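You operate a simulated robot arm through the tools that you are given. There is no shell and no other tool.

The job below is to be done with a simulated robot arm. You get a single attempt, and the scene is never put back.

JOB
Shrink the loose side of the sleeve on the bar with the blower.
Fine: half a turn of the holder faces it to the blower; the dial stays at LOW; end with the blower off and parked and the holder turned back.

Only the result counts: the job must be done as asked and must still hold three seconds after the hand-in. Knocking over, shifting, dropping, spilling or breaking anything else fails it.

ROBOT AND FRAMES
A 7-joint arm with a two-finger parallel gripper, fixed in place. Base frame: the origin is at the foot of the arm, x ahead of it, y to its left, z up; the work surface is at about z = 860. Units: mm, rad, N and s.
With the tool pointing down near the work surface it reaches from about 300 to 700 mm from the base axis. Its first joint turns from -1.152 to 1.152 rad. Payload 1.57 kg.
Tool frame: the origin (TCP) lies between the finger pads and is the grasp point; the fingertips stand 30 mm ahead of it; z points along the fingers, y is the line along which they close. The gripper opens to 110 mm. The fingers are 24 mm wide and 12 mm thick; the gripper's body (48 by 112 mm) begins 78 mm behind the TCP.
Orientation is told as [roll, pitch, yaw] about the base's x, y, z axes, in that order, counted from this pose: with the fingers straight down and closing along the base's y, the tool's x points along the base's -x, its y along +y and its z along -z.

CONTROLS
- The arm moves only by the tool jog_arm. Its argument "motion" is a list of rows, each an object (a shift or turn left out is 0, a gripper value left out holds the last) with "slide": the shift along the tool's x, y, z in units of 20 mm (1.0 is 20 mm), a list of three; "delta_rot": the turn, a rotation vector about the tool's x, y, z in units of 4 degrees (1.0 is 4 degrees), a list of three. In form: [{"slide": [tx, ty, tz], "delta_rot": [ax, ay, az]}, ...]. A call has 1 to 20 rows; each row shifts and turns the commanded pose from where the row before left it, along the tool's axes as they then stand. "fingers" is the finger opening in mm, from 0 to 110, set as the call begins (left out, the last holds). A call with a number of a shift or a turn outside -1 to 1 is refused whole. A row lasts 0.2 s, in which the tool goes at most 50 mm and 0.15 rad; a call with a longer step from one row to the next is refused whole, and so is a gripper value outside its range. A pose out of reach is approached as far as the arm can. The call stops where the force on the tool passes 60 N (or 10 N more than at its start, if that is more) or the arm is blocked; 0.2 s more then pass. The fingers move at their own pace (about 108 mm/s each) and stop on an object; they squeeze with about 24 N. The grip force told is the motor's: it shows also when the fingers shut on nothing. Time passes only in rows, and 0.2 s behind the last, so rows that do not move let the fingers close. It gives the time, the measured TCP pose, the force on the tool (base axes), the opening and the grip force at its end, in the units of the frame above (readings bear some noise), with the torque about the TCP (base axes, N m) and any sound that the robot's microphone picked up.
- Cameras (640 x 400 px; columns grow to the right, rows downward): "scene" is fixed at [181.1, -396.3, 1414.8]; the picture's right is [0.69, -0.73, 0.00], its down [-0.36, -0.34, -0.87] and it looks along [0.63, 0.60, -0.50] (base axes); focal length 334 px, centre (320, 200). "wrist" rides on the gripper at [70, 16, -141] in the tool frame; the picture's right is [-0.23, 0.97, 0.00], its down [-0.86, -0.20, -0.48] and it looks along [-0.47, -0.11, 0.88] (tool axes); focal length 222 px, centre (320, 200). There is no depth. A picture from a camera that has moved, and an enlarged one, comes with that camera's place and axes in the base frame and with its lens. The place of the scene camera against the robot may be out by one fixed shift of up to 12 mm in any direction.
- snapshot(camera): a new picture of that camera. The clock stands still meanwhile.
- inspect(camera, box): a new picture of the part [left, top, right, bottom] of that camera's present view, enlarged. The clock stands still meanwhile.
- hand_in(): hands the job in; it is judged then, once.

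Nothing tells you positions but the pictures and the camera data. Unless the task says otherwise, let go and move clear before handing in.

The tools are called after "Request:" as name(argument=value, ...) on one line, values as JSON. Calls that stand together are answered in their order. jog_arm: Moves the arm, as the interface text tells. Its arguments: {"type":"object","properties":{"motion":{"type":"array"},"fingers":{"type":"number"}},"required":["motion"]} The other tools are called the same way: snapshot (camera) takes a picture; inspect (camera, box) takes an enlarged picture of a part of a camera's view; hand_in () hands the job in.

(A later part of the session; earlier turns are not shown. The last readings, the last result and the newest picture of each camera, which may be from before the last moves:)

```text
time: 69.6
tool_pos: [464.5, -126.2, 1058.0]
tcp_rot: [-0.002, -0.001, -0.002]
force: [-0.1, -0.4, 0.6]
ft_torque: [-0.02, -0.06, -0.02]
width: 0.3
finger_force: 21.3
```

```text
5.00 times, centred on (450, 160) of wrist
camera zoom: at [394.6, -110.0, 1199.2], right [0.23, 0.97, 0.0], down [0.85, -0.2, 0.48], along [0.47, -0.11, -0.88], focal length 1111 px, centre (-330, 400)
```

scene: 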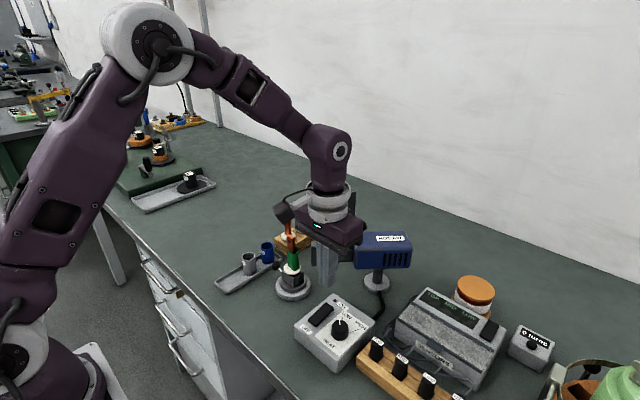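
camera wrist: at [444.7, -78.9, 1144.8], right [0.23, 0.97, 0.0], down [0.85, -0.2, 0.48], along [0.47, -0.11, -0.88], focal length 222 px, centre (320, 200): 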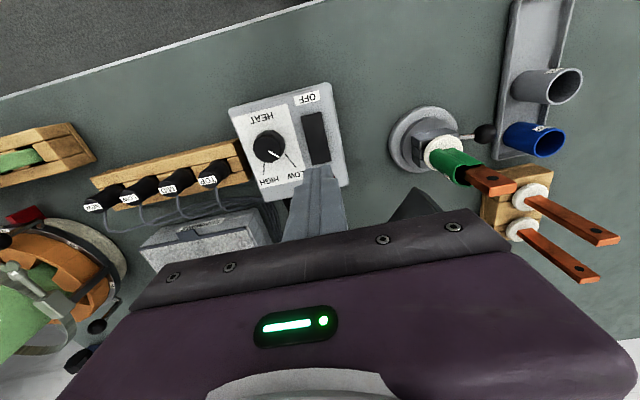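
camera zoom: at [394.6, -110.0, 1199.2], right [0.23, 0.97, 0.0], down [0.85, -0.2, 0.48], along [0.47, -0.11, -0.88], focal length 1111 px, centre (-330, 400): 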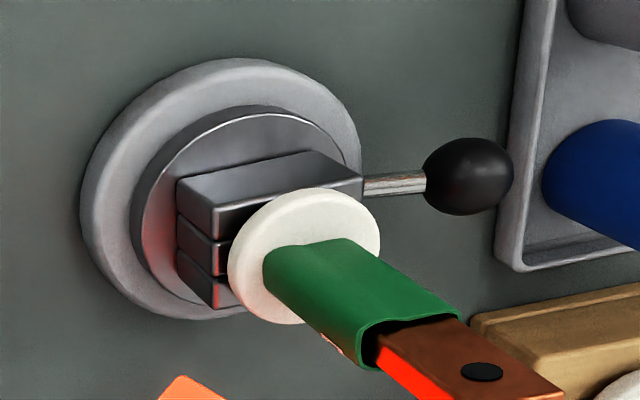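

Request:
jog_arm(motion=[{"slide": [0, 0, 0]}, {"slide": [0, 0, 0]}, {"slide": [0, 0, 0]}])

Request:
inspect(camera="scene", box=[275, 225, 335, 285])

Request:
inspect(camera="wrist", box=[400, 120, 500, 200])

```text
time: 70.4
tool_pos: [464.8, -126.9, 1057.4]
tcp_rot: [-0.003, -0.002, -0.002]
force: [0.1, -0.3, -0.3]
ft_torque: [0.0, 0.01, -0.01]
width: 0.0
finger_force: 21.7
```

```text
6.67 times, centred on (305, 255) of scene
camera zoom: at [181.1, -396.3, 1414.8], right [0.69, -0.73, 0.0], down [-0.36, -0.34, -0.87], along [0.63, 0.6, -0.5], focal length 2225 px, centre (420, -167)
```

zoom: 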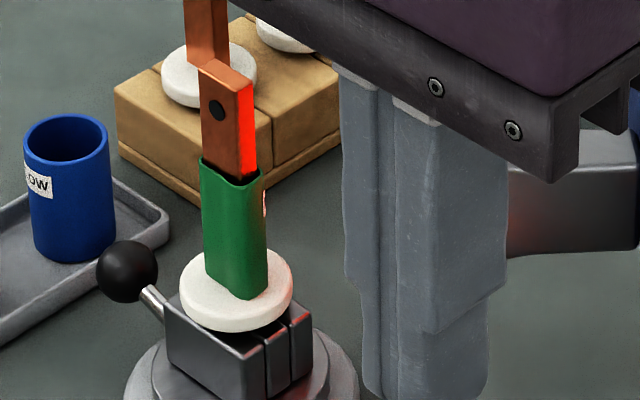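

```text
5.00 times, centred on (450, 160) of wrist
camera zoom: at [394.6, -110.0, 1199.2], right [0.23, 0.97, 0.0], down [0.85, -0.2, 0.48], along [0.47, -0.11, -0.88], focal length 1111 px, centre (-330, 400)
```

zoom: 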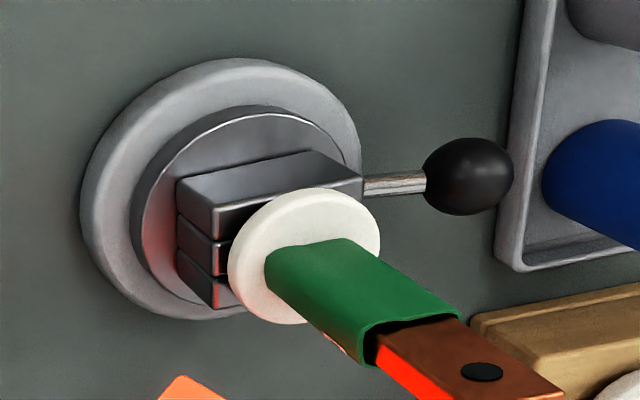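

It's nearly snug, with only a thin gap left. One more short wait, then I'll go for the OFF end.

Request:
jog_arm(motion=[{"slide": [0, 0, 0]}, {"slide": [0, 0, 0]}, {"slide": [0, 0, 0]}])

Request:
inspect(camera="scene", box=[285, 240, 315, 275])

Request:
inspect(camera="wrist", box=[430, 150, 490, 200])

```text
time: 71.2
tool_pos: [464.7, -125.5, 1058.4]
tcp_rot: [-0.002, -0.002, -0.002]
force: [-0.2, 1.1, 0.3]
ft_torque: [-0.02, 0.02, -0.02]
width: 0.0
finger_force: 20.8
```

```text
11.43 times, centred on (300, 258) of scene
camera zoom: at [181.1, -396.3, 1414.8], right [0.69, -0.73, 0.0], down [-0.36, -0.34, -0.87], along [0.63, 0.6, -0.5], focal length 3814 px, centre (549, -457)
```

zoom: 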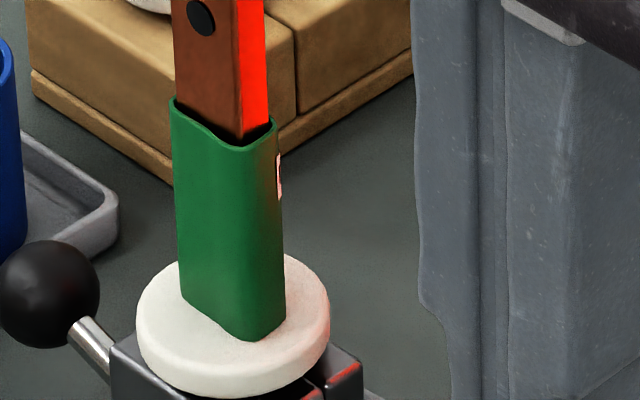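

```text
8.00 times, centred on (460, 175) of wrist
camera zoom: at [394.6, -110.0, 1199.2], right [0.23, 0.97, 0.0], down [0.85, -0.2, 0.48], along [0.47, -0.11, -0.88], focal length 1777 px, centre (-800, 400)
```

zoom: 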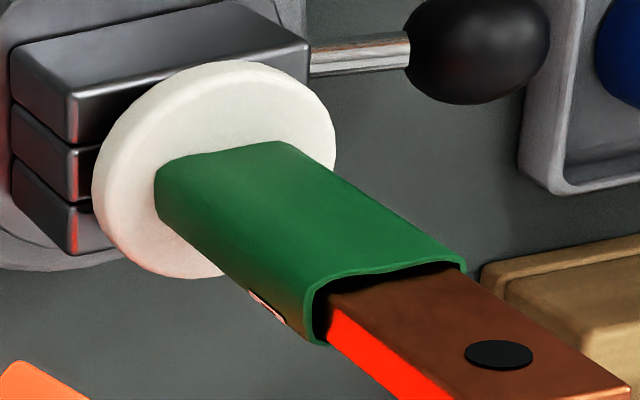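

About 1 mm of gap is left and it's still closing. I'll start down to hover over the OFF end now, which takes roughly the remaining time.

Request:
jog_arm(motion=[{"slide": [-0.15, 0.3, 0.8]}, {"slide": [-0.15, 0.3, 0.8]}, {"slide": [-0.15, 0.3, 0.8]}, {"slide": [-0.15, 0.3, 0.8]}, {"slide": [-0.15, 0.3, 0.8]}])

Request:
inspect(camera="scene", box=[285, 240, 315, 275])

Request:
inspect(camera="wrist", box=[240, 60, 560, 220])

```text
time: 72.4
tool_pos: [482.6, -94.4, 976.4]
tcp_rot: [-0.002, -0.004, -0.003]
force: [0.6, -0.8, -1.1]
ft_torque: [-0.01, 0.02, 0.02]
width: 0.3
finger_force: 21.7
```

```text
11.43 times, centred on (300, 258) of scene
camera zoom: at [181.1, -396.3, 1414.8], right [0.69, -0.73, 0.0], down [-0.36, -0.34, -0.87], along [0.63, 0.6, -0.5], focal length 3814 px, centre (549, -457)
```

zoom: 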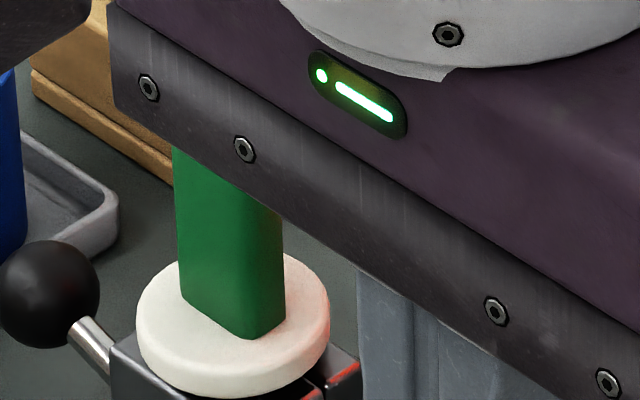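

```text
2.00 times, centred on (400, 140) of wrist
camera zoom: at [412.0, -79.3, 1118.6], right [0.23, 0.97, 0.0], down [0.85, -0.2, 0.48], along [0.47, -0.11, -0.88], focal length 444 px, centre (160, 320)
```

zoom: 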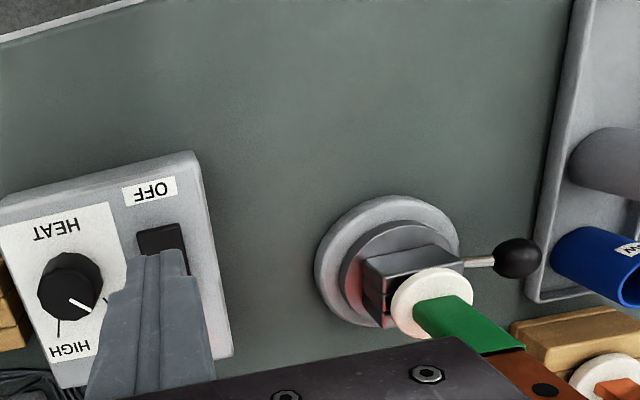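

The sleeve is now square and tight at its foot. I'll press OFF.

Request:
jog_arm(motion=[{"slide": [0.1, 0, 0.9]}, {"slide": [0.1, 0, 0.8]}, {"slide": [0, 0, 0.15]}, {"slide": [0, 0, 0.15]}, {"slide": [0, 0, 0.1]}])

Request:
inspect(camera="scene", box=[270, 240, 400, 350])

```text
time: 73.6
tool_pos: [477.4, -96.1, 936.8]
tcp_rot: [-0.001, -0.005, -0.002]
force: [-15.4, 4.6, 60.4]
ft_torque: [0.19, -0.33, -0.15]
width: 0.2
finger_force: 21.6
```

```text
3.64 times, centred on (335, 295) of scene
camera zoom: at [179.8, -395.9, 1415.1], right [0.69, -0.73, 0.0], down [-0.36, -0.34, -0.87], along [0.63, 0.6, -0.5], focal length 1214 px, centre (266, -146)
```

zoom: 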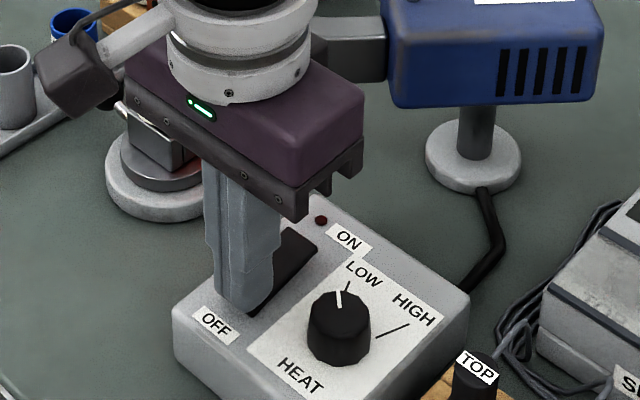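

The lamp is out. I'll lift off and inspect the sleeve.

Request:
jog_arm(motion=[{"slide": [0, 0, -0.5]}, {"slide": [0, -0.3, -1]}, {"slide": [0, -0.3, -1]}, {"slide": [0, -0.3, -1]}, {"slide": [0, -0.3, -1]}, {"slide": [0, -0.3, -1]}, {"slide": [0, 0, -0.6]}])

Request:
inspect(camera="scene", box=[285, 240, 315, 275])

Request:
inspect(camera="wrist", box=[430, 140, 490, 190])

Request:
inspect(camera="scene", box=[270, 240, 400, 350])

```text
time: 75.2
tool_pos: [479.1, -124.7, 1058.9]
tcp_rot: [-0.003, -0.002, -0.002]
force: [0.0, -0.2, 0.9]
ft_torque: [0.01, 0.04, 0.0]
width: 0.2
finger_force: 20.8
```

```text
11.43 times, centred on (300, 258) of scene
camera zoom: at [181.1, -396.3, 1414.8], right [0.69, -0.73, 0.0], down [-0.36, -0.34, -0.87], along [0.63, 0.6, -0.5], focal length 3814 px, centre (549, -457)
```

zoom: 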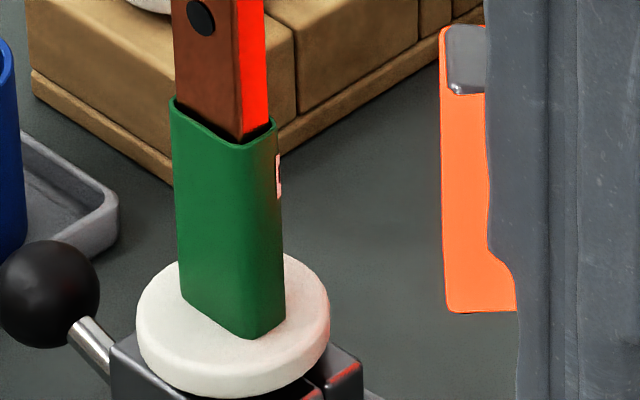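

```text
8.00 times, centred on (460, 165) of wrist
camera zoom: at [408.3, -109.7, 1199.7], right [0.23, 0.97, 0.0], down [0.85, -0.2, 0.48], along [0.47, -0.11, -0.88], focal length 1777 px, centre (-800, 480)
```

zoom: 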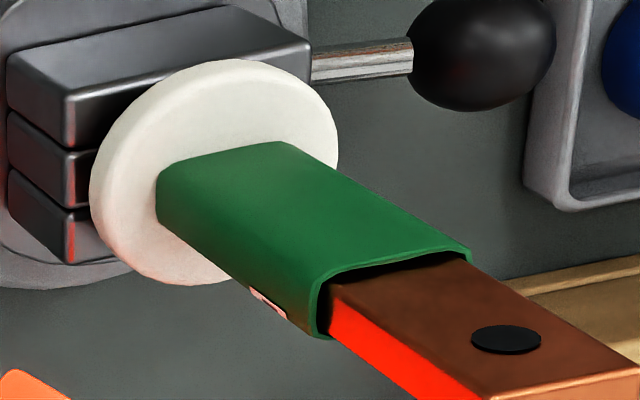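

```text
3.64 times, centred on (335, 295) of scene
camera zoom: at [181.1, -396.3, 1414.8], right [0.69, -0.73, 0.0], down [-0.36, -0.34, -0.87], along [0.63, 0.6, -0.5], focal length 1214 px, centre (266, -146)
```

zoom: 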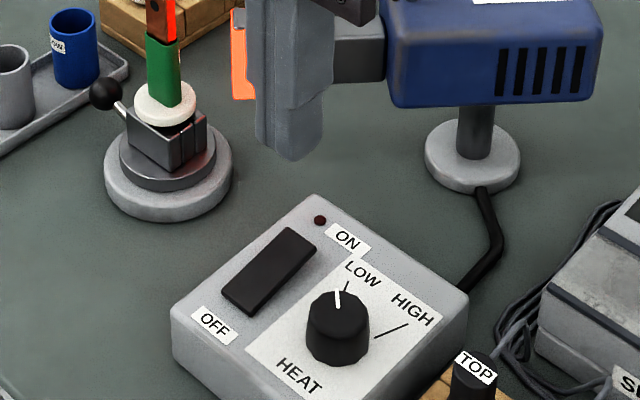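

The switch is back at OFF, the lamp is dark and the dial is untouched at LOW. The nozzle still glows from residual heat, so I'll look closely at the sleeve from above with the fingers open.

Request:
jog_arm(motion=[{"slide": [0, 0, -1]}, {"slide": [0, 0, -1]}, {"slide": [-0.225, 0.94, 0]}, {"slide": [-0.225, 0.94, 0]}, {"slide": [-0.225, 0.94, 0]}, {"slide": [-0.225, 0.94, 0]}, {"slide": [-0.225, 0.94, 0]}, {"slide": [-0.225, 0.94, 0]}, {"slide": [-0.225, 0.94, 0]}, {"slide": [0, 0, 0]}], fingers=110)

Request:
snapshot(camera="wrist")

Request:
inspect(camera="wrist", box=[280, 130, 380, 220])

```text
time: 77.4
tool_pos: [510.9, 8.4, 1098.5]
tcp_rot: [-0.002, -0.002, -0.003]
force: [-0.1, 0.6, 0.4]
ft_torque: [-0.02, -0.02, -0.01]
width: 110.0
finger_force: 0.0
```

```text
taken
camera wrist: at [439.1, 23.5, 1238.5], right [0.23, 0.97, 0.0], down [0.85, -0.2, 0.48], along [0.47, -0.11, -0.88], focal length 222 px, centre (320, 200)
```

wrist: 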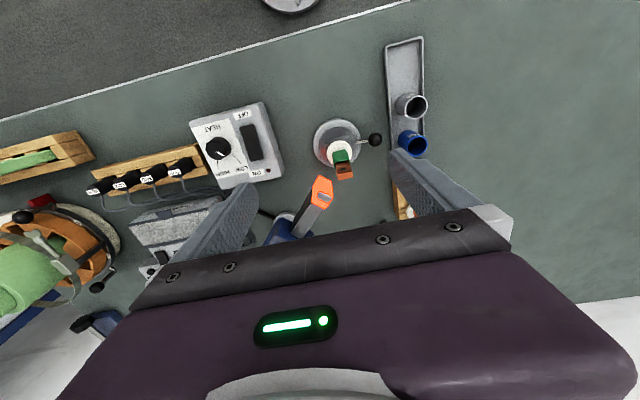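

```text
4.44 times, centred on (330, 175) of wrist
camera zoom: at [439.1, 23.5, 1238.5], right [0.23, 0.97, 0.0], down [0.85, -0.2, 0.48], along [0.47, -0.11, -0.88], focal length 987 px, centre (276, 311)
```

zoom: 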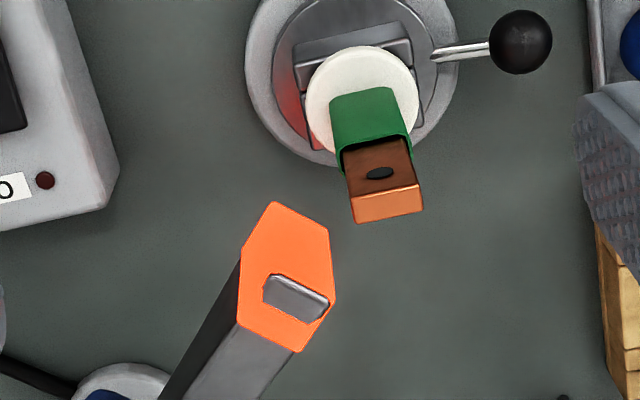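

Request:
inspect(camera="wrist", box=[325, 145, 361, 185])

Request:
inspect(camera="scene", box=[275, 225, 335, 285])

```text
10.00 times, centred on (343, 165) of wrist
camera zoom: at [439.1, 23.5, 1238.5], right [0.23, 0.97, 0.0], down [0.85, -0.2, 0.48], along [0.47, -0.11, -0.88], focal length 2221 px, centre (90, 550)
```

zoom: 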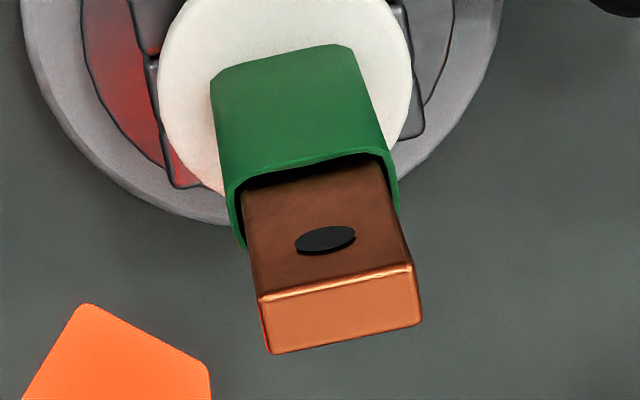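

```text
6.67 times, centred on (305, 255) of scene
camera zoom: at [181.1, -396.2, 1414.8], right [0.69, -0.73, 0.0], down [-0.36, -0.34, -0.87], along [0.63, 0.6, -0.5], focal length 2225 px, centre (420, -167)
```

zoom: 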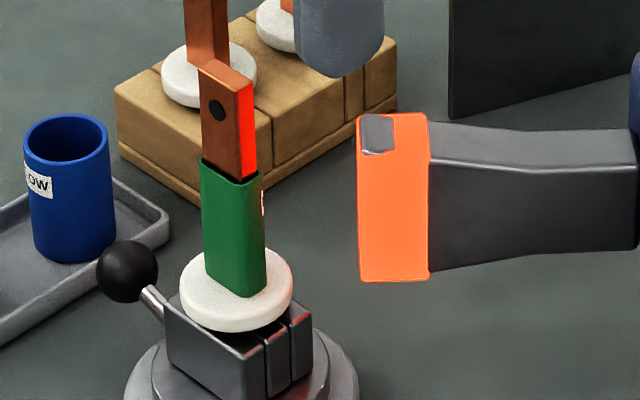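

The sleeve is now rectangular and evenly tight on all sides. The orange tip is the hot nozzle, so I'll stay clear of it. Now I'll go back to the blower knob with the tilted tool to park it.

Request:
jog_arm(motion=[{"slide": [-0.79, -0.96, -0.15]}, {"slide": [-0.79, -0.96, -0.15]}, {"slide": [-0.79, -0.96, -0.15]}, {"slide": [-0.79, -0.96, -0.15]}, {"delta_rot": [0, -0.97, 0]}, {"delta_rot": [0, -0.97, 0]}, {"delta_rot": [0, -0.97, 0]}, {"delta_rot": [0, -0.97, 0]}, {"delta_rot": [0, -0.97, 0]}, {"delta_rot": [0, -0.97, 0]}, {"delta_rot": [0, -0.97, 0]}, {"delta_rot": [0, -0.97, 0]}, {"delta_rot": [0, -0.97, 0]}, {"slide": [0, 0, 0]}], fingers=46)

Request:
snapshot(camera="wrist")

Request:
snapshot(camera="scene")

```text
time: 80.4
tool_pos: [573.6, -70.4, 1109.0]
tcp_rot: [-0.001, -0.612, -0.002]
force: [1.3, -0.2, 1.0]
ft_torque: [-0.02, 0.0, 0.02]
width: 45.9
finger_force: 0.1
```

```text
taken
camera wrist: at [433.4, -54.9, 1185.2], right [0.19, 0.97, 0.13], down [0.42, -0.2, 0.88], along [0.89, -0.11, -0.45], focal length 222 px, centre (320, 200)
```

wrist: 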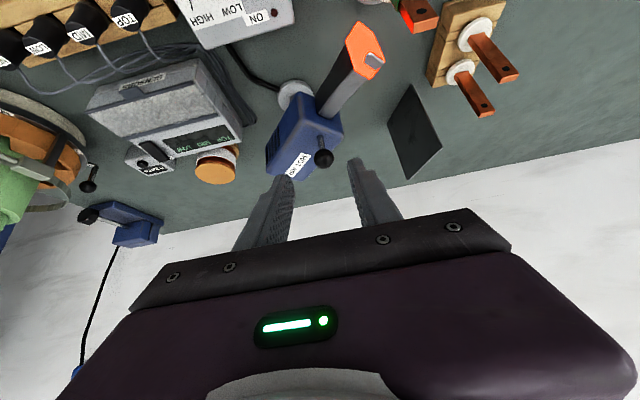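

```text
taken
```

scene: 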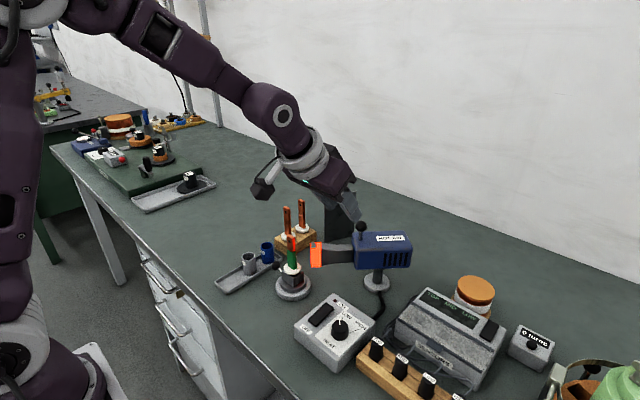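

Request:
jog_arm(motion=[{"slide": [0, 0.03, 0.95]}, {"slide": [0, 0.03, 0.95]}, {"slide": [0, 0, 0.95]}, {"slide": [0, 0, 0.95]}, {"slide": [0, 0, 0.3]}, {"slide": [0, 0, 0]}])

Request:
inspect(camera="wrist", box=[200, 60, 440, 220])

Request:
inspect(camera="scene", box=[310, 180, 430, 280])

```text
time: 81.8
tool_pos: [618.6, -69.9, 1041.9]
tcp_rot: [-0.001, -0.613, -0.002]
force: [0.0, 1.0, -0.7]
ft_torque: [-0.01, 0.02, -0.02]
width: 45.9
finger_force: 0.2
```

```text
2.50 times, centred on (320, 140) of wrist
camera zoom: at [480.4, -54.0, 1118.2], right [0.19, 0.97, 0.13], down [0.42, -0.2, 0.88], along [0.89, -0.11, -0.45], focal length 555 px, centre (320, 350)
```

zoom: 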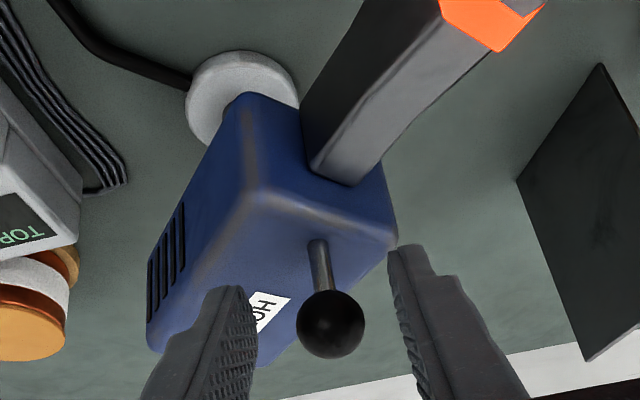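

```text
4.00 times, centred on (370, 230) of scene
camera zoom: at [181.1, -396.3, 1414.8], right [0.69, -0.73, 0.0], down [-0.36, -0.34, -0.87], along [0.63, 0.6, -0.5], focal length 1335 px, centre (120, 80)
```

zoom: 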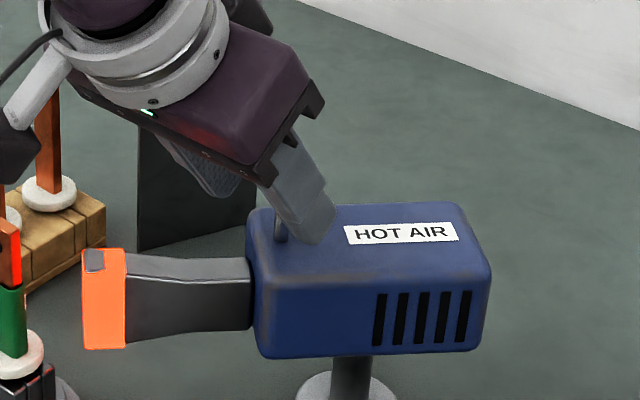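

The ball is about 2–3 mm toward +y of centre. I'll recentre and close.

Request:
jog_arm(motion=[{"slide": [0, 0.14, 0.03]}, {"slide": [0, 0, 0]}])

Request:
jog_arm(motion=[{"slide": [0, 0, 0]}, {"slide": [0, 0, 0]}, {"slide": [0, 0, 0]}], fingers=0)

```text
time: 82.4
tool_pos: [619.5, -66.8, 1040.9]
tcp_rot: [-0.001, -0.613, -0.003]
force: [0.3, -0.3, -1.0]
ft_torque: [0.0, -0.03, -0.03]
width: 46.1
finger_force: 0.0
```

```text
time: 83.2
tool_pos: [620.3, -68.5, 1041.1]
tcp_rot: [-0.003, -0.611, -0.003]
force: [5.0, -14.7, -3.3]
ft_torque: [-0.27, -0.06, -0.52]
width: 23.6
finger_force: 35.3
```

Request:
jog_arm(motion=[{"slide": [-0.086, 0.06, 0.06]}, {"slide": [-0.086, 0.09, 0.06]}, {"slide": [0, 0, 0]}])

Request:
inspect(camera="scene", box=[260, 160, 440, 300])

```text
time: 84.0
tool_pos: [623.8, -64.1, 1041.3]
tcp_rot: [-0.001, -0.613, 0.001]
force: [-5.7, -6.7, 5.5]
ft_torque: [-0.22, 0.11, -0.48]
width: 23.1
finger_force: 35.2
```

```text
2.86 times, centred on (350, 230) of scene
camera zoom: at [180.9, -396.4, 1414.8], right [0.69, -0.73, 0.0], down [-0.36, -0.34, -0.87], along [0.63, 0.6, -0.5], focal length 954 px, centre (234, 114)
```

zoom: 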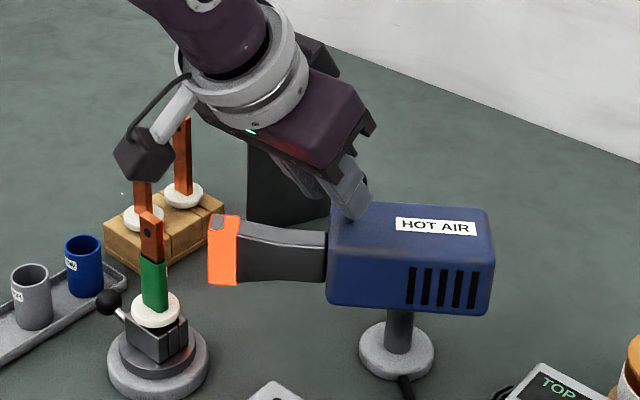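

Request:
jog_arm(motion=[{"slide": [-0.11, 0.1, 0.078]}, {"slide": [-0.11, 0.1, 0.078]}, {"slide": [-0.123, 0.085, 0.086]}, {"slide": [-0.123, 0.075, 0.086]}, {"slide": [0, 0, 0]}])

```text
time: 85.2
tool_pos: [634.7, -55.9, 1042.0]
tcp_rot: [-0.003, -0.613, 0.002]
force: [0.1, 0.0, 0.2]
ft_torque: [-0.01, 0.02, -0.02]
width: 0.0
finger_force: 21.3
```

The fingers closed to 0, so the ball slipped out of the pads. I'll look before doing anything else.

Request:
snapshot(camera="wrist")

Request:
inspect(camera="scene", box=[260, 160, 440, 300])

Request:
inspect(camera="wrist", box=[200, 60, 440, 220])

```text
taken
camera wrist: at [496.5, -40.7, 1117.6], right [0.19, 0.97, 0.13], down [0.42, -0.2, 0.88], along [0.89, -0.11, -0.45], focal length 222 px, centre (320, 200)
```

wrist: 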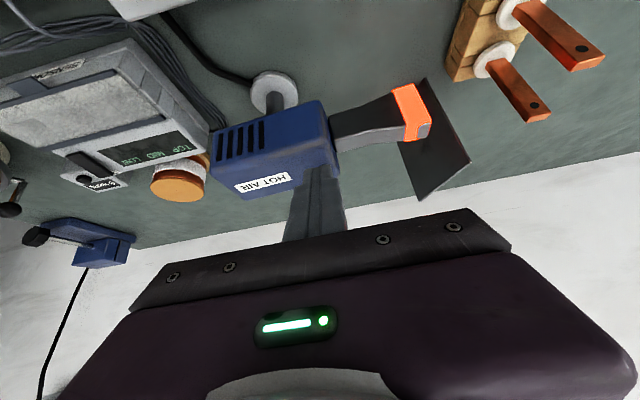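

```text
2.86 times, centred on (350, 230) of scene
camera zoom: at [181.2, -396.3, 1414.8], right [0.69, -0.73, 0.0], down [-0.36, -0.34, -0.87], along [0.63, 0.6, -0.5], focal length 954 px, centre (234, 114)
```

zoom: 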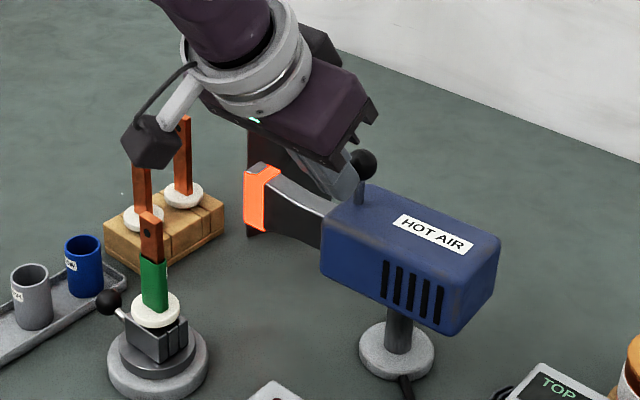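

```text
2.50 times, centred on (320, 140) of wrist
camera zoom: at [496.5, -40.7, 1117.6], right [0.19, 0.97, 0.13], down [0.42, -0.2, 0.88], along [0.89, -0.11, -0.45], focal length 555 px, centre (320, 350)
```

zoom: 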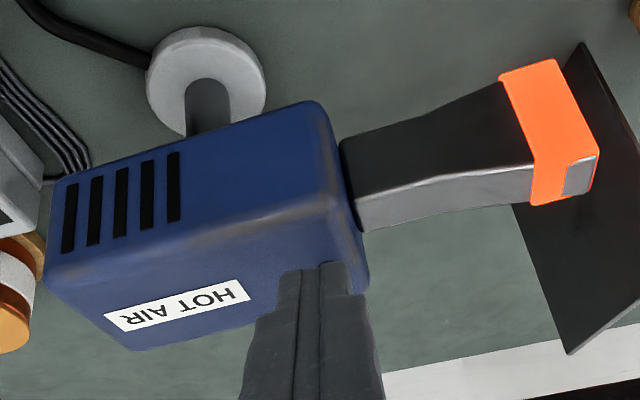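

The knob popped out of the pads and the blower stopped part-way, at about 98°, without touching anything. I'll back off, reopen, and re-grip it well centred.

Request:
jog_arm(motion=[{"slide": [0.1, 0, -0.9]}, {"slide": [0, 0, -1]}, {"slide": [0, 0, -1]}, {"slide": [0, 0, 0]}])

Request:
jog_arm(motion=[{"slide": [0, 0, 0]}, {"slide": [0, 0, 0]}], fingers=48)

Request:
inspect(camera="wrist", box=[200, 60, 440, 220])

Request:
inspect(camera="scene", box=[260, 160, 440, 300])

```text
time: 86.2
tool_pos: [599.6, -56.3, 1086.3]
tcp_rot: [-0.002, -0.611, -0.002]
force: [0.1, -0.3, 0.4]
ft_torque: [0.01, 0.0, -0.03]
width: 0.0
finger_force: 20.8
```

```text
time: 86.8
tool_pos: [599.7, -55.2, 1086.6]
tcp_rot: [-0.002, -0.613, -0.002]
force: [1.1, 0.4, 0.6]
ft_torque: [-0.02, 0.0, 0.0]
width: 47.7
finger_force: 0.1
```

```text
2.50 times, centred on (320, 140) of wrist
camera zoom: at [461.1, -40.3, 1163.4], right [0.19, 0.97, 0.13], down [0.42, -0.2, 0.88], along [0.89, -0.11, -0.45], focal length 555 px, centre (320, 350)
```

zoom: 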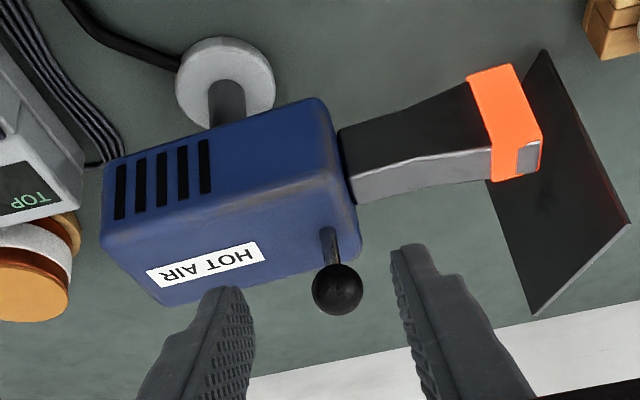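

```text
2.86 times, centred on (350, 230) of scene
camera zoom: at [181.1, -396.3, 1414.8], right [0.69, -0.73, 0.0], down [-0.36, -0.34, -0.87], along [0.63, 0.6, -0.5], focal length 954 px, centre (234, 114)
```

zoom: 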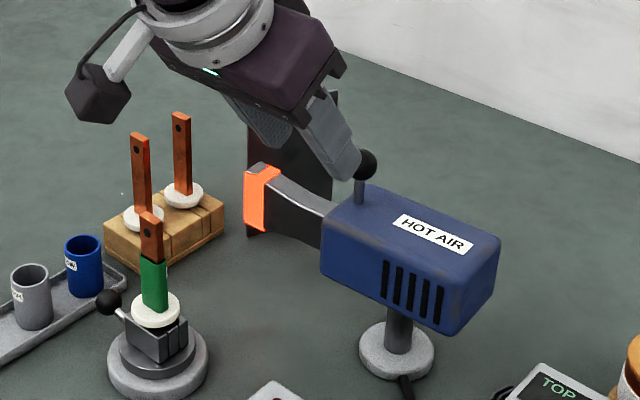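

Request:
jog_arm(motion=[{"slide": [-0.582, 0.04, 0.4]}, {"slide": [-0.582, 0.04, 0.4]}, {"slide": [0, 0, 0.9]}, {"slide": [0, 0, 0.9]}, {"slide": [0, 0, 0]}])

Request:
inspect(camera="wrist", box=[200, 60, 440, 220])

Request:
inspect(camera="scene", box=[310, 160, 430, 260])

```text
time: 88.0
tool_pos: [650.3, -53.5, 1058.7]
tcp_rot: [-0.002, -0.612, -0.002]
force: [0.1, 0.0, -0.1]
ft_torque: [-0.01, 0.02, -0.02]
width: 47.9
finger_force: 0.0
```

```text
2.50 times, centred on (320, 140) of wrist
camera zoom: at [510.3, -38.7, 1134.0], right [0.19, 0.97, 0.13], down [0.42, -0.2, 0.88], along [0.89, -0.11, -0.45], focal length 555 px, centre (320, 350)
```

zoom: 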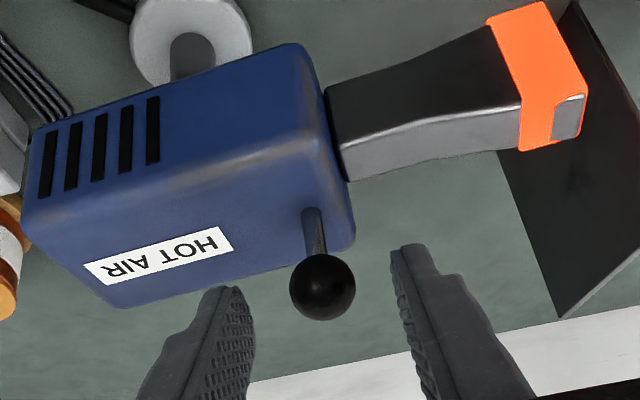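

```text
4.00 times, centred on (370, 210) of scene
camera zoom: at [181.1, -396.3, 1414.8], right [0.69, -0.73, 0.0], down [-0.36, -0.34, -0.87], along [0.63, 0.6, -0.5], focal length 1335 px, centre (120, 160)
```

zoom: 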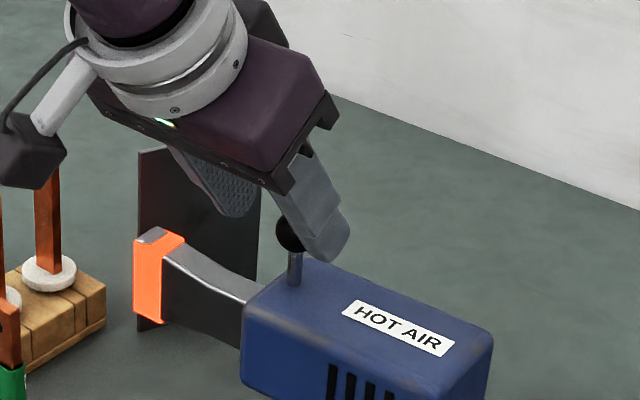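

Request:
jog_arm(motion=[{"slide": [0.1, -0.045, 0.55]}, {"slide": [0, 0, 0.6]}, {"slide": [0, 0, 0]}])

Request:
inspect(camera="wrist", box=[200, 60, 440, 220])

```text
time: 88.8
tool_pos: [661.3, -56.4, 1036.9]
tcp_rot: [-0.001, -0.612, -0.003]
force: [0.0, -0.2, -0.6]
ft_torque: [0.02, 0.04, 0.04]
width: 47.9
finger_force: 0.1
```

```text
2.50 times, centred on (320, 140) of wrist
camera zoom: at [523.1, -39.7, 1113.9], right [0.19, 0.97, 0.13], down [0.42, -0.2, 0.88], along [0.89, -0.11, -0.45], focal length 555 px, centre (320, 350)
```

zoom: 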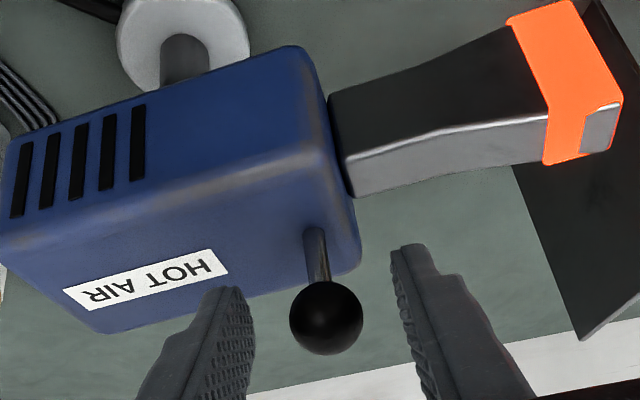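

Request:
jog_arm(motion=[{"slide": [0, 0.06, 0]}, {"slide": [0, 0, 0]}])

Request:
jog_arm(motion=[{"slide": [0, 0, 0]}, {"slide": [0, 0, 0]}, {"slide": [0, 0, 0]}], fingers=0)

Request:
inspect(camera="wrist", box=[200, 60, 440, 220])

```text
time: 89.4
tool_pos: [661.4, -53.7, 1038.6]
tcp_rot: [-0.001, -0.613, -0.002]
force: [-0.8, 0.0, 0.3]
ft_torque: [0.03, 0.0, 0.01]
width: 48.3
finger_force: 0.0
```

```text
time: 90.2
tool_pos: [661.8, -53.3, 1037.6]
tcp_rot: [-0.002, -0.613, -0.002]
force: [-0.9, -0.6, -0.8]
ft_torque: [-0.02, 0.0, -0.02]
width: 23.3
finger_force: 35.7
```

```text
2.50 times, centred on (320, 140) of wrist
camera zoom: at [522.5, -38.7, 1114.4], right [0.19, 0.97, 0.13], down [0.42, -0.2, 0.88], along [0.89, -0.11, -0.45], focal length 555 px, centre (320, 350)
```

zoom: 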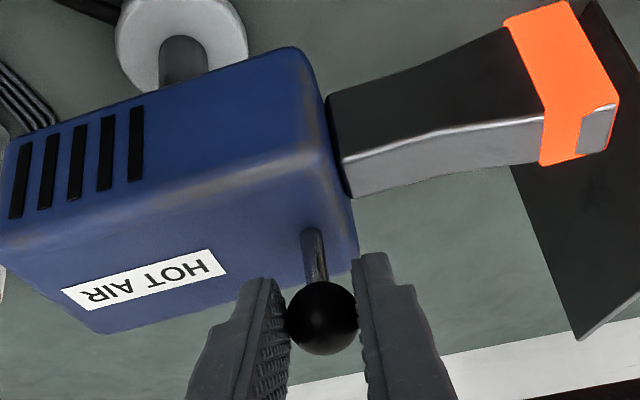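

Good centred grip with no side load. I'll continue the swing toward the parked spot.

Request:
jog_arm(motion=[{"slide": [-0.146, 0.0, 0.102]}, {"slide": [-0.146, -0.02, 0.102]}, {"slide": [0, 0, 0]}])

```text
time: 91.0
tool_pos: [667.7, -54.2, 1038.1]
tcp_rot: [-0.003, -0.612, -0.001]
force: [-7.6, 7.8, 4.2]
ft_torque: [0.2, 0.27, -0.15]
width: 23.3
finger_force: 35.2
```

Request:
jog_arm(motion=[{"slide": [-0.137, 0.01, 0.096]}, {"slide": [-0.137, -0.03, 0.096]}, {"slide": [0, 0, 0]}])

Request:
inspect(camera="wrist", box=[200, 60, 440, 220])

```text
time: 91.8
tool_pos: [674.7, -55.2, 1038.3]
tcp_rot: [-0.001, -0.61, -0.001]
force: [-4.6, 13.2, 2.6]
ft_torque: [0.22, 0.18, -0.07]
width: 23.4
finger_force: 36.0
```

```text
2.50 times, centred on (320, 140) of wrist
camera zoom: at [535.7, -39.6, 1114.4], right [0.19, 0.97, 0.13], down [0.43, -0.2, 0.88], along [0.89, -0.11, -0.45], focal length 555 px, centre (320, 350)
```

zoom: 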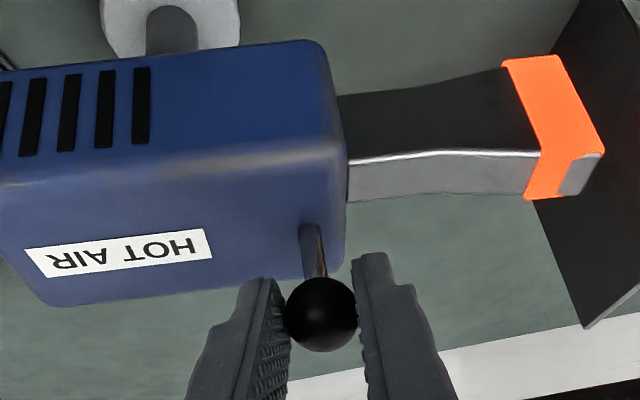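

Request:
jog_arm(motion=[{"slide": [-0.131, 0.0, 0.092]}, {"slide": [-0.131, -0.05, 0.092]}, {"slide": [0, 0, 0]}])

Request:
inspect(camera="wrist", box=[200, 60, 440, 220])

Request:
inspect(camera="scene", box=[310, 180, 430, 300])

```text
time: 92.6
tool_pos: [680.9, -55.8, 1039.6]
tcp_rot: [-0.001, -0.609, 0.001]
force: [-3.4, 14.6, -4.9]
ft_torque: [0.17, 0.12, -0.11]
width: 23.2
finger_force: 36.4
```

```text
2.50 times, centred on (320, 140) of wrist
camera zoom: at [541.9, -40.5, 1114.5], right [0.19, 0.97, 0.13], down [0.43, -0.2, 0.88], along [0.89, -0.11, -0.45], focal length 555 px, centre (320, 350)
```

zoom: 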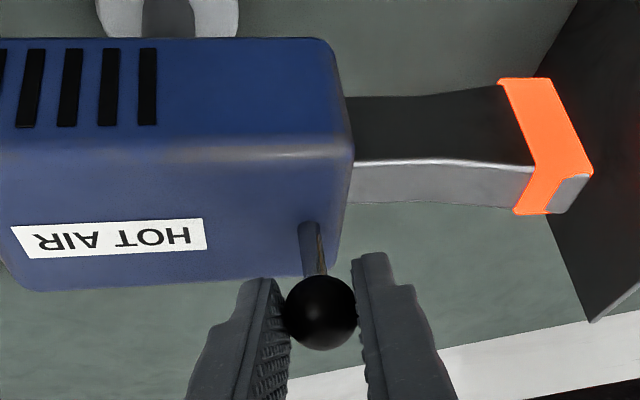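

```text
3.33 times, centred on (370, 240) of scene
camera zoom: at [181.1, -395.8, 1414.9], right [0.69, -0.73, 0.0], down [-0.36, -0.34, -0.87], along [0.63, 0.6, -0.5], focal length 1113 px, centre (153, 67)
```

zoom: 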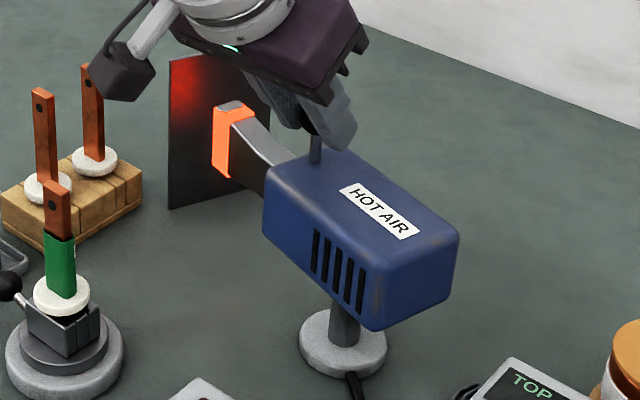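

Request:
jog_arm(motion=[{"slide": [-0.105, -0.02, 0.073]}, {"slide": [-0.105, -0.04, 0.073]}, {"slide": [0, 0, 0]}])

Request:
inspect(camera="wrist", box=[200, 60, 440, 220])

Request:
inspect(camera="scene", box=[310, 180, 430, 300])

```text
time: 93.4
tool_pos: [686.5, -57.6, 1038.4]
tcp_rot: [-0.002, -0.611, 0.0]
force: [-0.4, 14.4, 0.4]
ft_torque: [0.17, 0.29, -0.12]
width: 23.6
finger_force: 35.6
```

```text
2.50 times, centred on (320, 140) of wrist
camera zoom: at [547.5, -41.9, 1114.2], right [0.19, 0.97, 0.13], down [0.42, -0.2, 0.88], along [0.89, -0.11, -0.45], focal length 555 px, centre (320, 350)
```

zoom: 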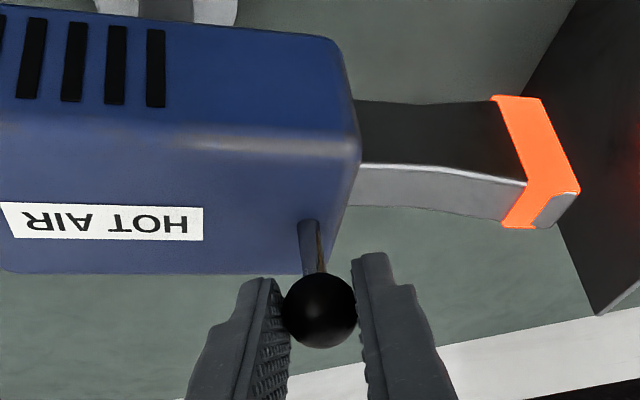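

```text
3.33 times, centred on (370, 240) of scene
camera zoom: at [181.1, -395.8, 1414.9], right [0.69, -0.73, 0.0], down [-0.36, -0.34, -0.87], along [0.63, 0.6, -0.5], focal length 1113 px, centre (153, 67)
```

zoom: 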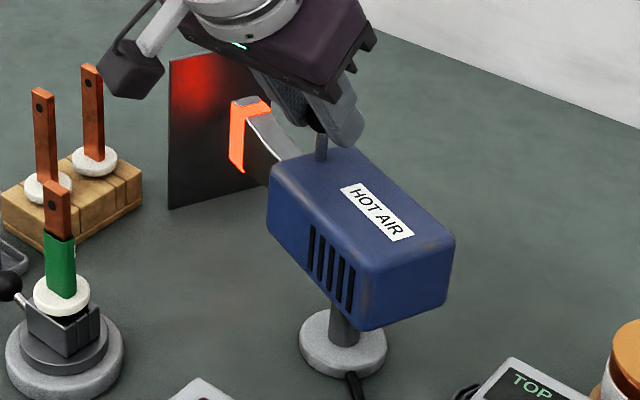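

Nearly parked. Against the starting picture it's about 2° short, so one small nudge more.

Request:
jog_arm(motion=[{"slide": [-0.07, -0.015, 0.05]}, {"slide": [0, 0, 0]}])

Request:
inspect(camera="wrist", box=[200, 60, 440, 220])

Request:
inspect(camera="scene", box=[310, 180, 430, 300])

```text
time: 94.0
tool_pos: [687.5, -57.5, 1038.7]
tcp_rot: [-0.004, -0.612, 0.0]
force: [-3.7, 12.3, 1.3]
ft_torque: [0.18, -0.07, 0.13]
width: 23.3
finger_force: 35.8
```

```text
2.50 times, centred on (320, 140) of wrist
camera zoom: at [548.7, -42.3, 1114.4], right [0.19, 0.97, 0.13], down [0.42, -0.2, 0.88], along [0.89, -0.11, -0.45], focal length 555 px, centre (320, 350)
```

zoom: 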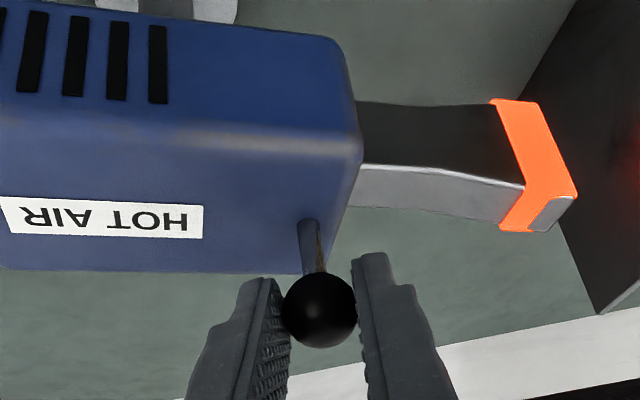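

```text
3.33 times, centred on (370, 240) of scene
camera zoom: at [181.0, -395.9, 1414.9], right [0.69, -0.73, 0.0], down [-0.36, -0.34, -0.87], along [0.63, 0.6, -0.5], focal length 1113 px, centre (153, 67)
```

zoom: 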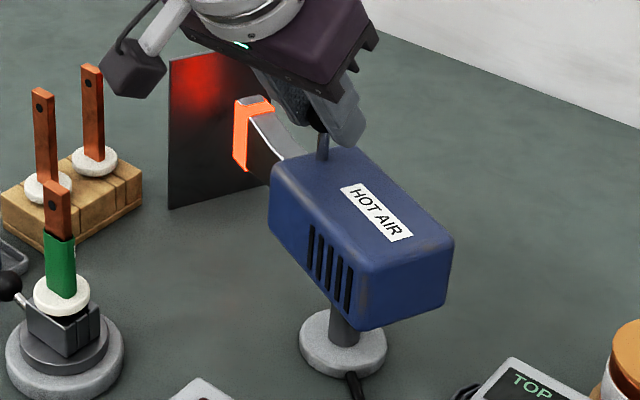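

Request:
jog_arm(motion=[{"slide": [-0.05, -0.01, 0.035]}, {"slide": [0, 0, 0]}])

Request:
inspect(camera="scene", box=[310, 180, 430, 300])

```text
time: 94.6
tool_pos: [687.2, -58.0, 1037.8]
tcp_rot: [-0.002, -0.609, 0.001]
force: [-20.1, 18.0, 6.4]
ft_torque: [0.26, 0.4, 0.16]
width: 23.3
finger_force: 36.4
```

```text
3.33 times, centred on (370, 240) of scene
camera zoom: at [180.5, -395.7, 1415.0], right [0.69, -0.73, 0.0], down [-0.36, -0.34, -0.87], along [0.63, 0.6, -0.5], focal length 1113 px, centre (153, 67)
```

zoom: 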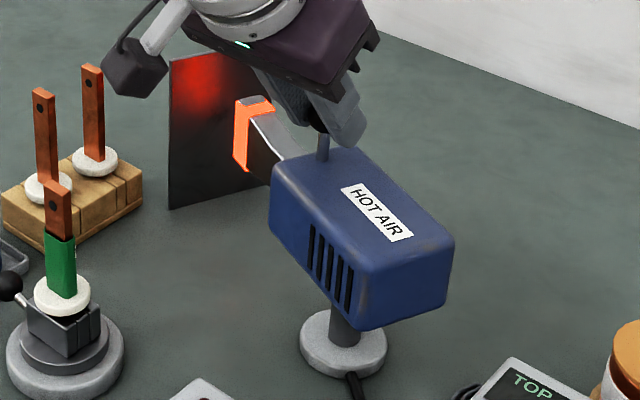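

The force rose sharply without movement, so it's against its park stop. I'll ease the load, open, and back away along the fingers.

Request:
jog_arm(motion=[{"slide": [0.03, 0.05, -0.02]}, {"slide": [0, 0, 0]}])

Request:
jog_arm(motion=[{"slide": [0, 0, 0]}, {"slide": [0, 0, 0]}, {"slide": [0, 0, -0.6]}, {"slide": [0, 0, -1]}, {"slide": [0, 0, -1]}, {"slide": [0, 0, -1]}, {"slide": [0, 0, -1]}, {"slide": [0, 0, 0]}], fingers=48)

Request:
inspect(camera="scene", box=[310, 180, 430, 300])

Request:
snapshot(camera="wrist")

```text
time: 95.2
tool_pos: [688.2, -57.4, 1039.1]
tcp_rot: [-0.004, -0.611, 0.001]
force: [-7.5, 11.3, -2.6]
ft_torque: [0.03, 0.15, 0.18]
width: 23.4
finger_force: 36.0
```

```text
time: 97.0
tool_pos: [634.1, -58.3, 1113.1]
tcp_rot: [-0.001, -0.61, -0.001]
force: [0.4, 0.4, -0.7]
ft_torque: [0.0, -0.02, -0.01]
width: 48.1
finger_force: 0.1
```

```text
3.33 times, centred on (370, 240) of scene
camera zoom: at [181.1, -396.3, 1414.8], right [0.69, -0.73, 0.0], down [-0.36, -0.34, -0.87], along [0.63, 0.6, -0.5], focal length 1113 px, centre (153, 67)
```

zoom: 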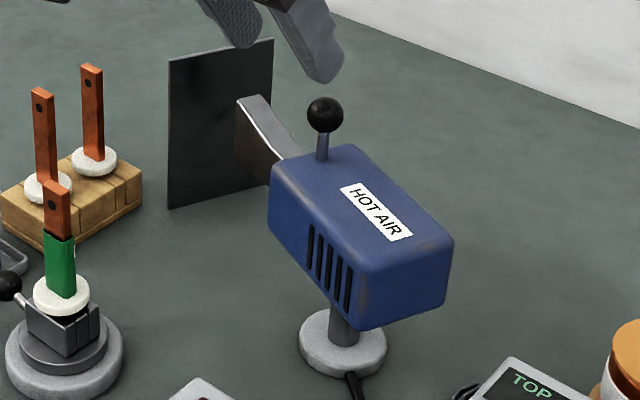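

```text
taken
camera wrist: at [495.9, -42.6, 1189.9], right [0.19, 0.97, 0.13], down [0.42, -0.2, 0.88], along [0.89, -0.11, -0.45], focal length 222 px, centre (320, 200)
```

wrist: 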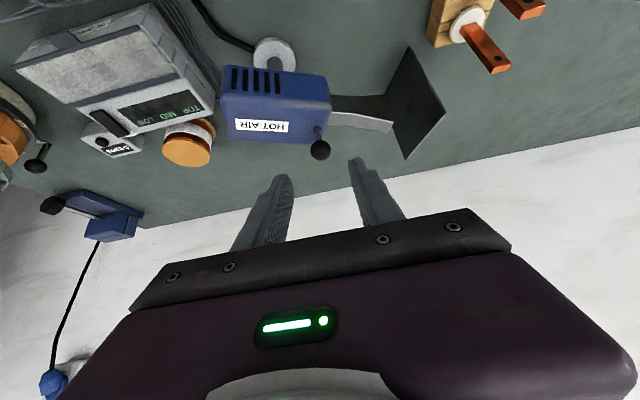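

The blower matches its starting parked pose and the glow has died away. Now I'll straighten the tool and return to the holder lever at +y.

Request:
jog_arm(motion=[{"slide": [0.955, 0, -0.67]}, {"slide": [0.955, 0, -0.67]}, {"slide": [0.955, 0, -0.67]}, {"delta_rot": [0, 0.97, 0]}, {"delta_rot": [0, 0.97, 0]}, {"delta_rot": [0, 0.97, 0]}, {"delta_rot": [0, 0.97, 0]}, {"delta_rot": [0, 0.97, 0]}, {"delta_rot": [0, 0.97, 0]}, {"delta_rot": [0, 0.97, 0]}, {"delta_rot": [0, 0.97, 0]}, {"delta_rot": [0, 0.97, 0]}, {"slide": [0, 0.9, -0.5]}, {"slide": [0, 0.9, -0.5]}, {"slide": [0, 0.9, -0.5]}, {"slide": [0, 0.9, -0.5]}, {"slide": [0, 0, 0]}], fingers=60)

Request:
inspect(camera="scene", box=[275, 225, 335, 285])

```text
time: 100.6
tool_pos: [564.9, 15.1, 1152.4]
tcp_rot: [-0.001, -0.002, -0.003]
force: [-0.7, 0.2, 0.8]
ft_torque: [0.03, -0.01, -0.01]
width: 60.1
finger_force: 0.0
```

```text
6.67 times, centred on (305, 255) of scene
camera zoom: at [181.1, -396.2, 1414.8], right [0.69, -0.73, 0.0], down [-0.36, -0.34, -0.87], along [0.63, 0.6, -0.5], focal length 2225 px, centre (420, -167)
```

zoom: 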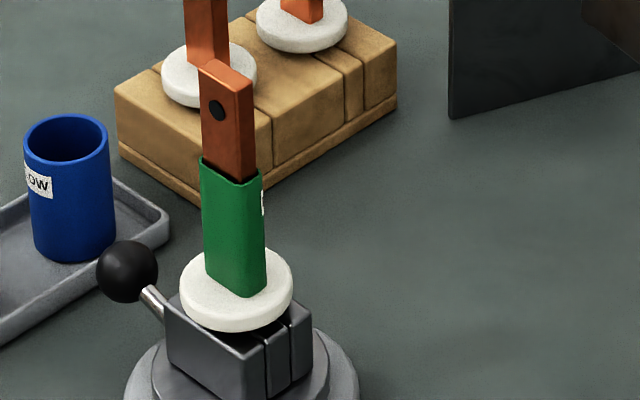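

The sleeve reads snug in normal light. I'll move above the lever ball and yaw the tool to match the lever.

Request:
jog_arm(motion=[{"slide": [0.325, 0.89, 0]}, {"slide": [0.325, 0.89, 0]}, {"slide": [0.325, 0.89, 0]}, {"slide": [0.325, 0.89, 0]}, {"delta_rot": [0, 0, 1]}, {"delta_rot": [0, 0, 1]}, {"delta_rot": [0, 0, 1]}, {"delta_rot": [0, 0, 1]}, {"delta_rot": [0, 0, 1]}, {"delta_rot": [0, 0, 1]}, {"delta_rot": [0, 0, 1]}, {"delta_rot": [0, 0, 1]}, {"delta_rot": [0, 0, 1]}, {"delta_rot": [0, 0, 1]}, {"delta_rot": [0, 0, 1]}, {"delta_rot": [0, 0, 1]}, {"delta_rot": [0, 0, 1]}, {"delta_rot": [0, 0, 1]}, {"delta_rot": [0, 0, 1]}, {"delta_rot": [0, 0, 1]}])

Request:
jog_arm(motion=[{"delta_rot": [0, 0, 1]}, {"delta_rot": [0, 0, 1]}, {"delta_rot": [0, 0, 1]}, {"delta_rot": [0, 0, 1]}, {"delta_rot": [0, 0, 1]}, {"delta_rot": [0, 0, 1]}, {"delta_rot": [0, 0, 0.5]}, {"slide": [0, 0, 0]}])

Request:
snapshot(camera="wrist")

```text
time: 104.8
tool_pos: [539.8, 86.8, 1154.3]
tcp_rot: [0.0, -0.004, -1.121]
force: [0.0, 0.9, 0.5]
ft_torque: [0.0, 0.0, 0.04]
width: 60.1
finger_force: 0.0
```

```text
time: 106.6
tool_pos: [540.2, 85.7, 1152.4]
tcp_rot: [0.002, -0.002, -1.575]
force: [-0.1, -0.4, -0.5]
ft_torque: [0.01, 0.02, 0.01]
width: 60.0
finger_force: 0.1
```

```text
taken
camera wrist: at [554.1, 155.5, 1295.1], right [0.97, -0.23, 0.0], down [-0.2, -0.85, 0.48], along [-0.11, -0.47, -0.88], focal length 222 px, centre (320, 200)
```

wrist: 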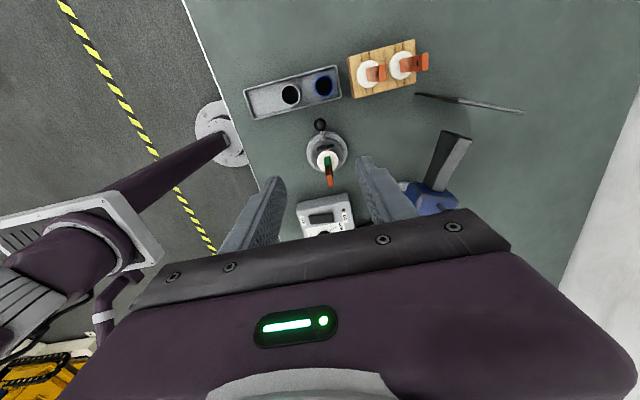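

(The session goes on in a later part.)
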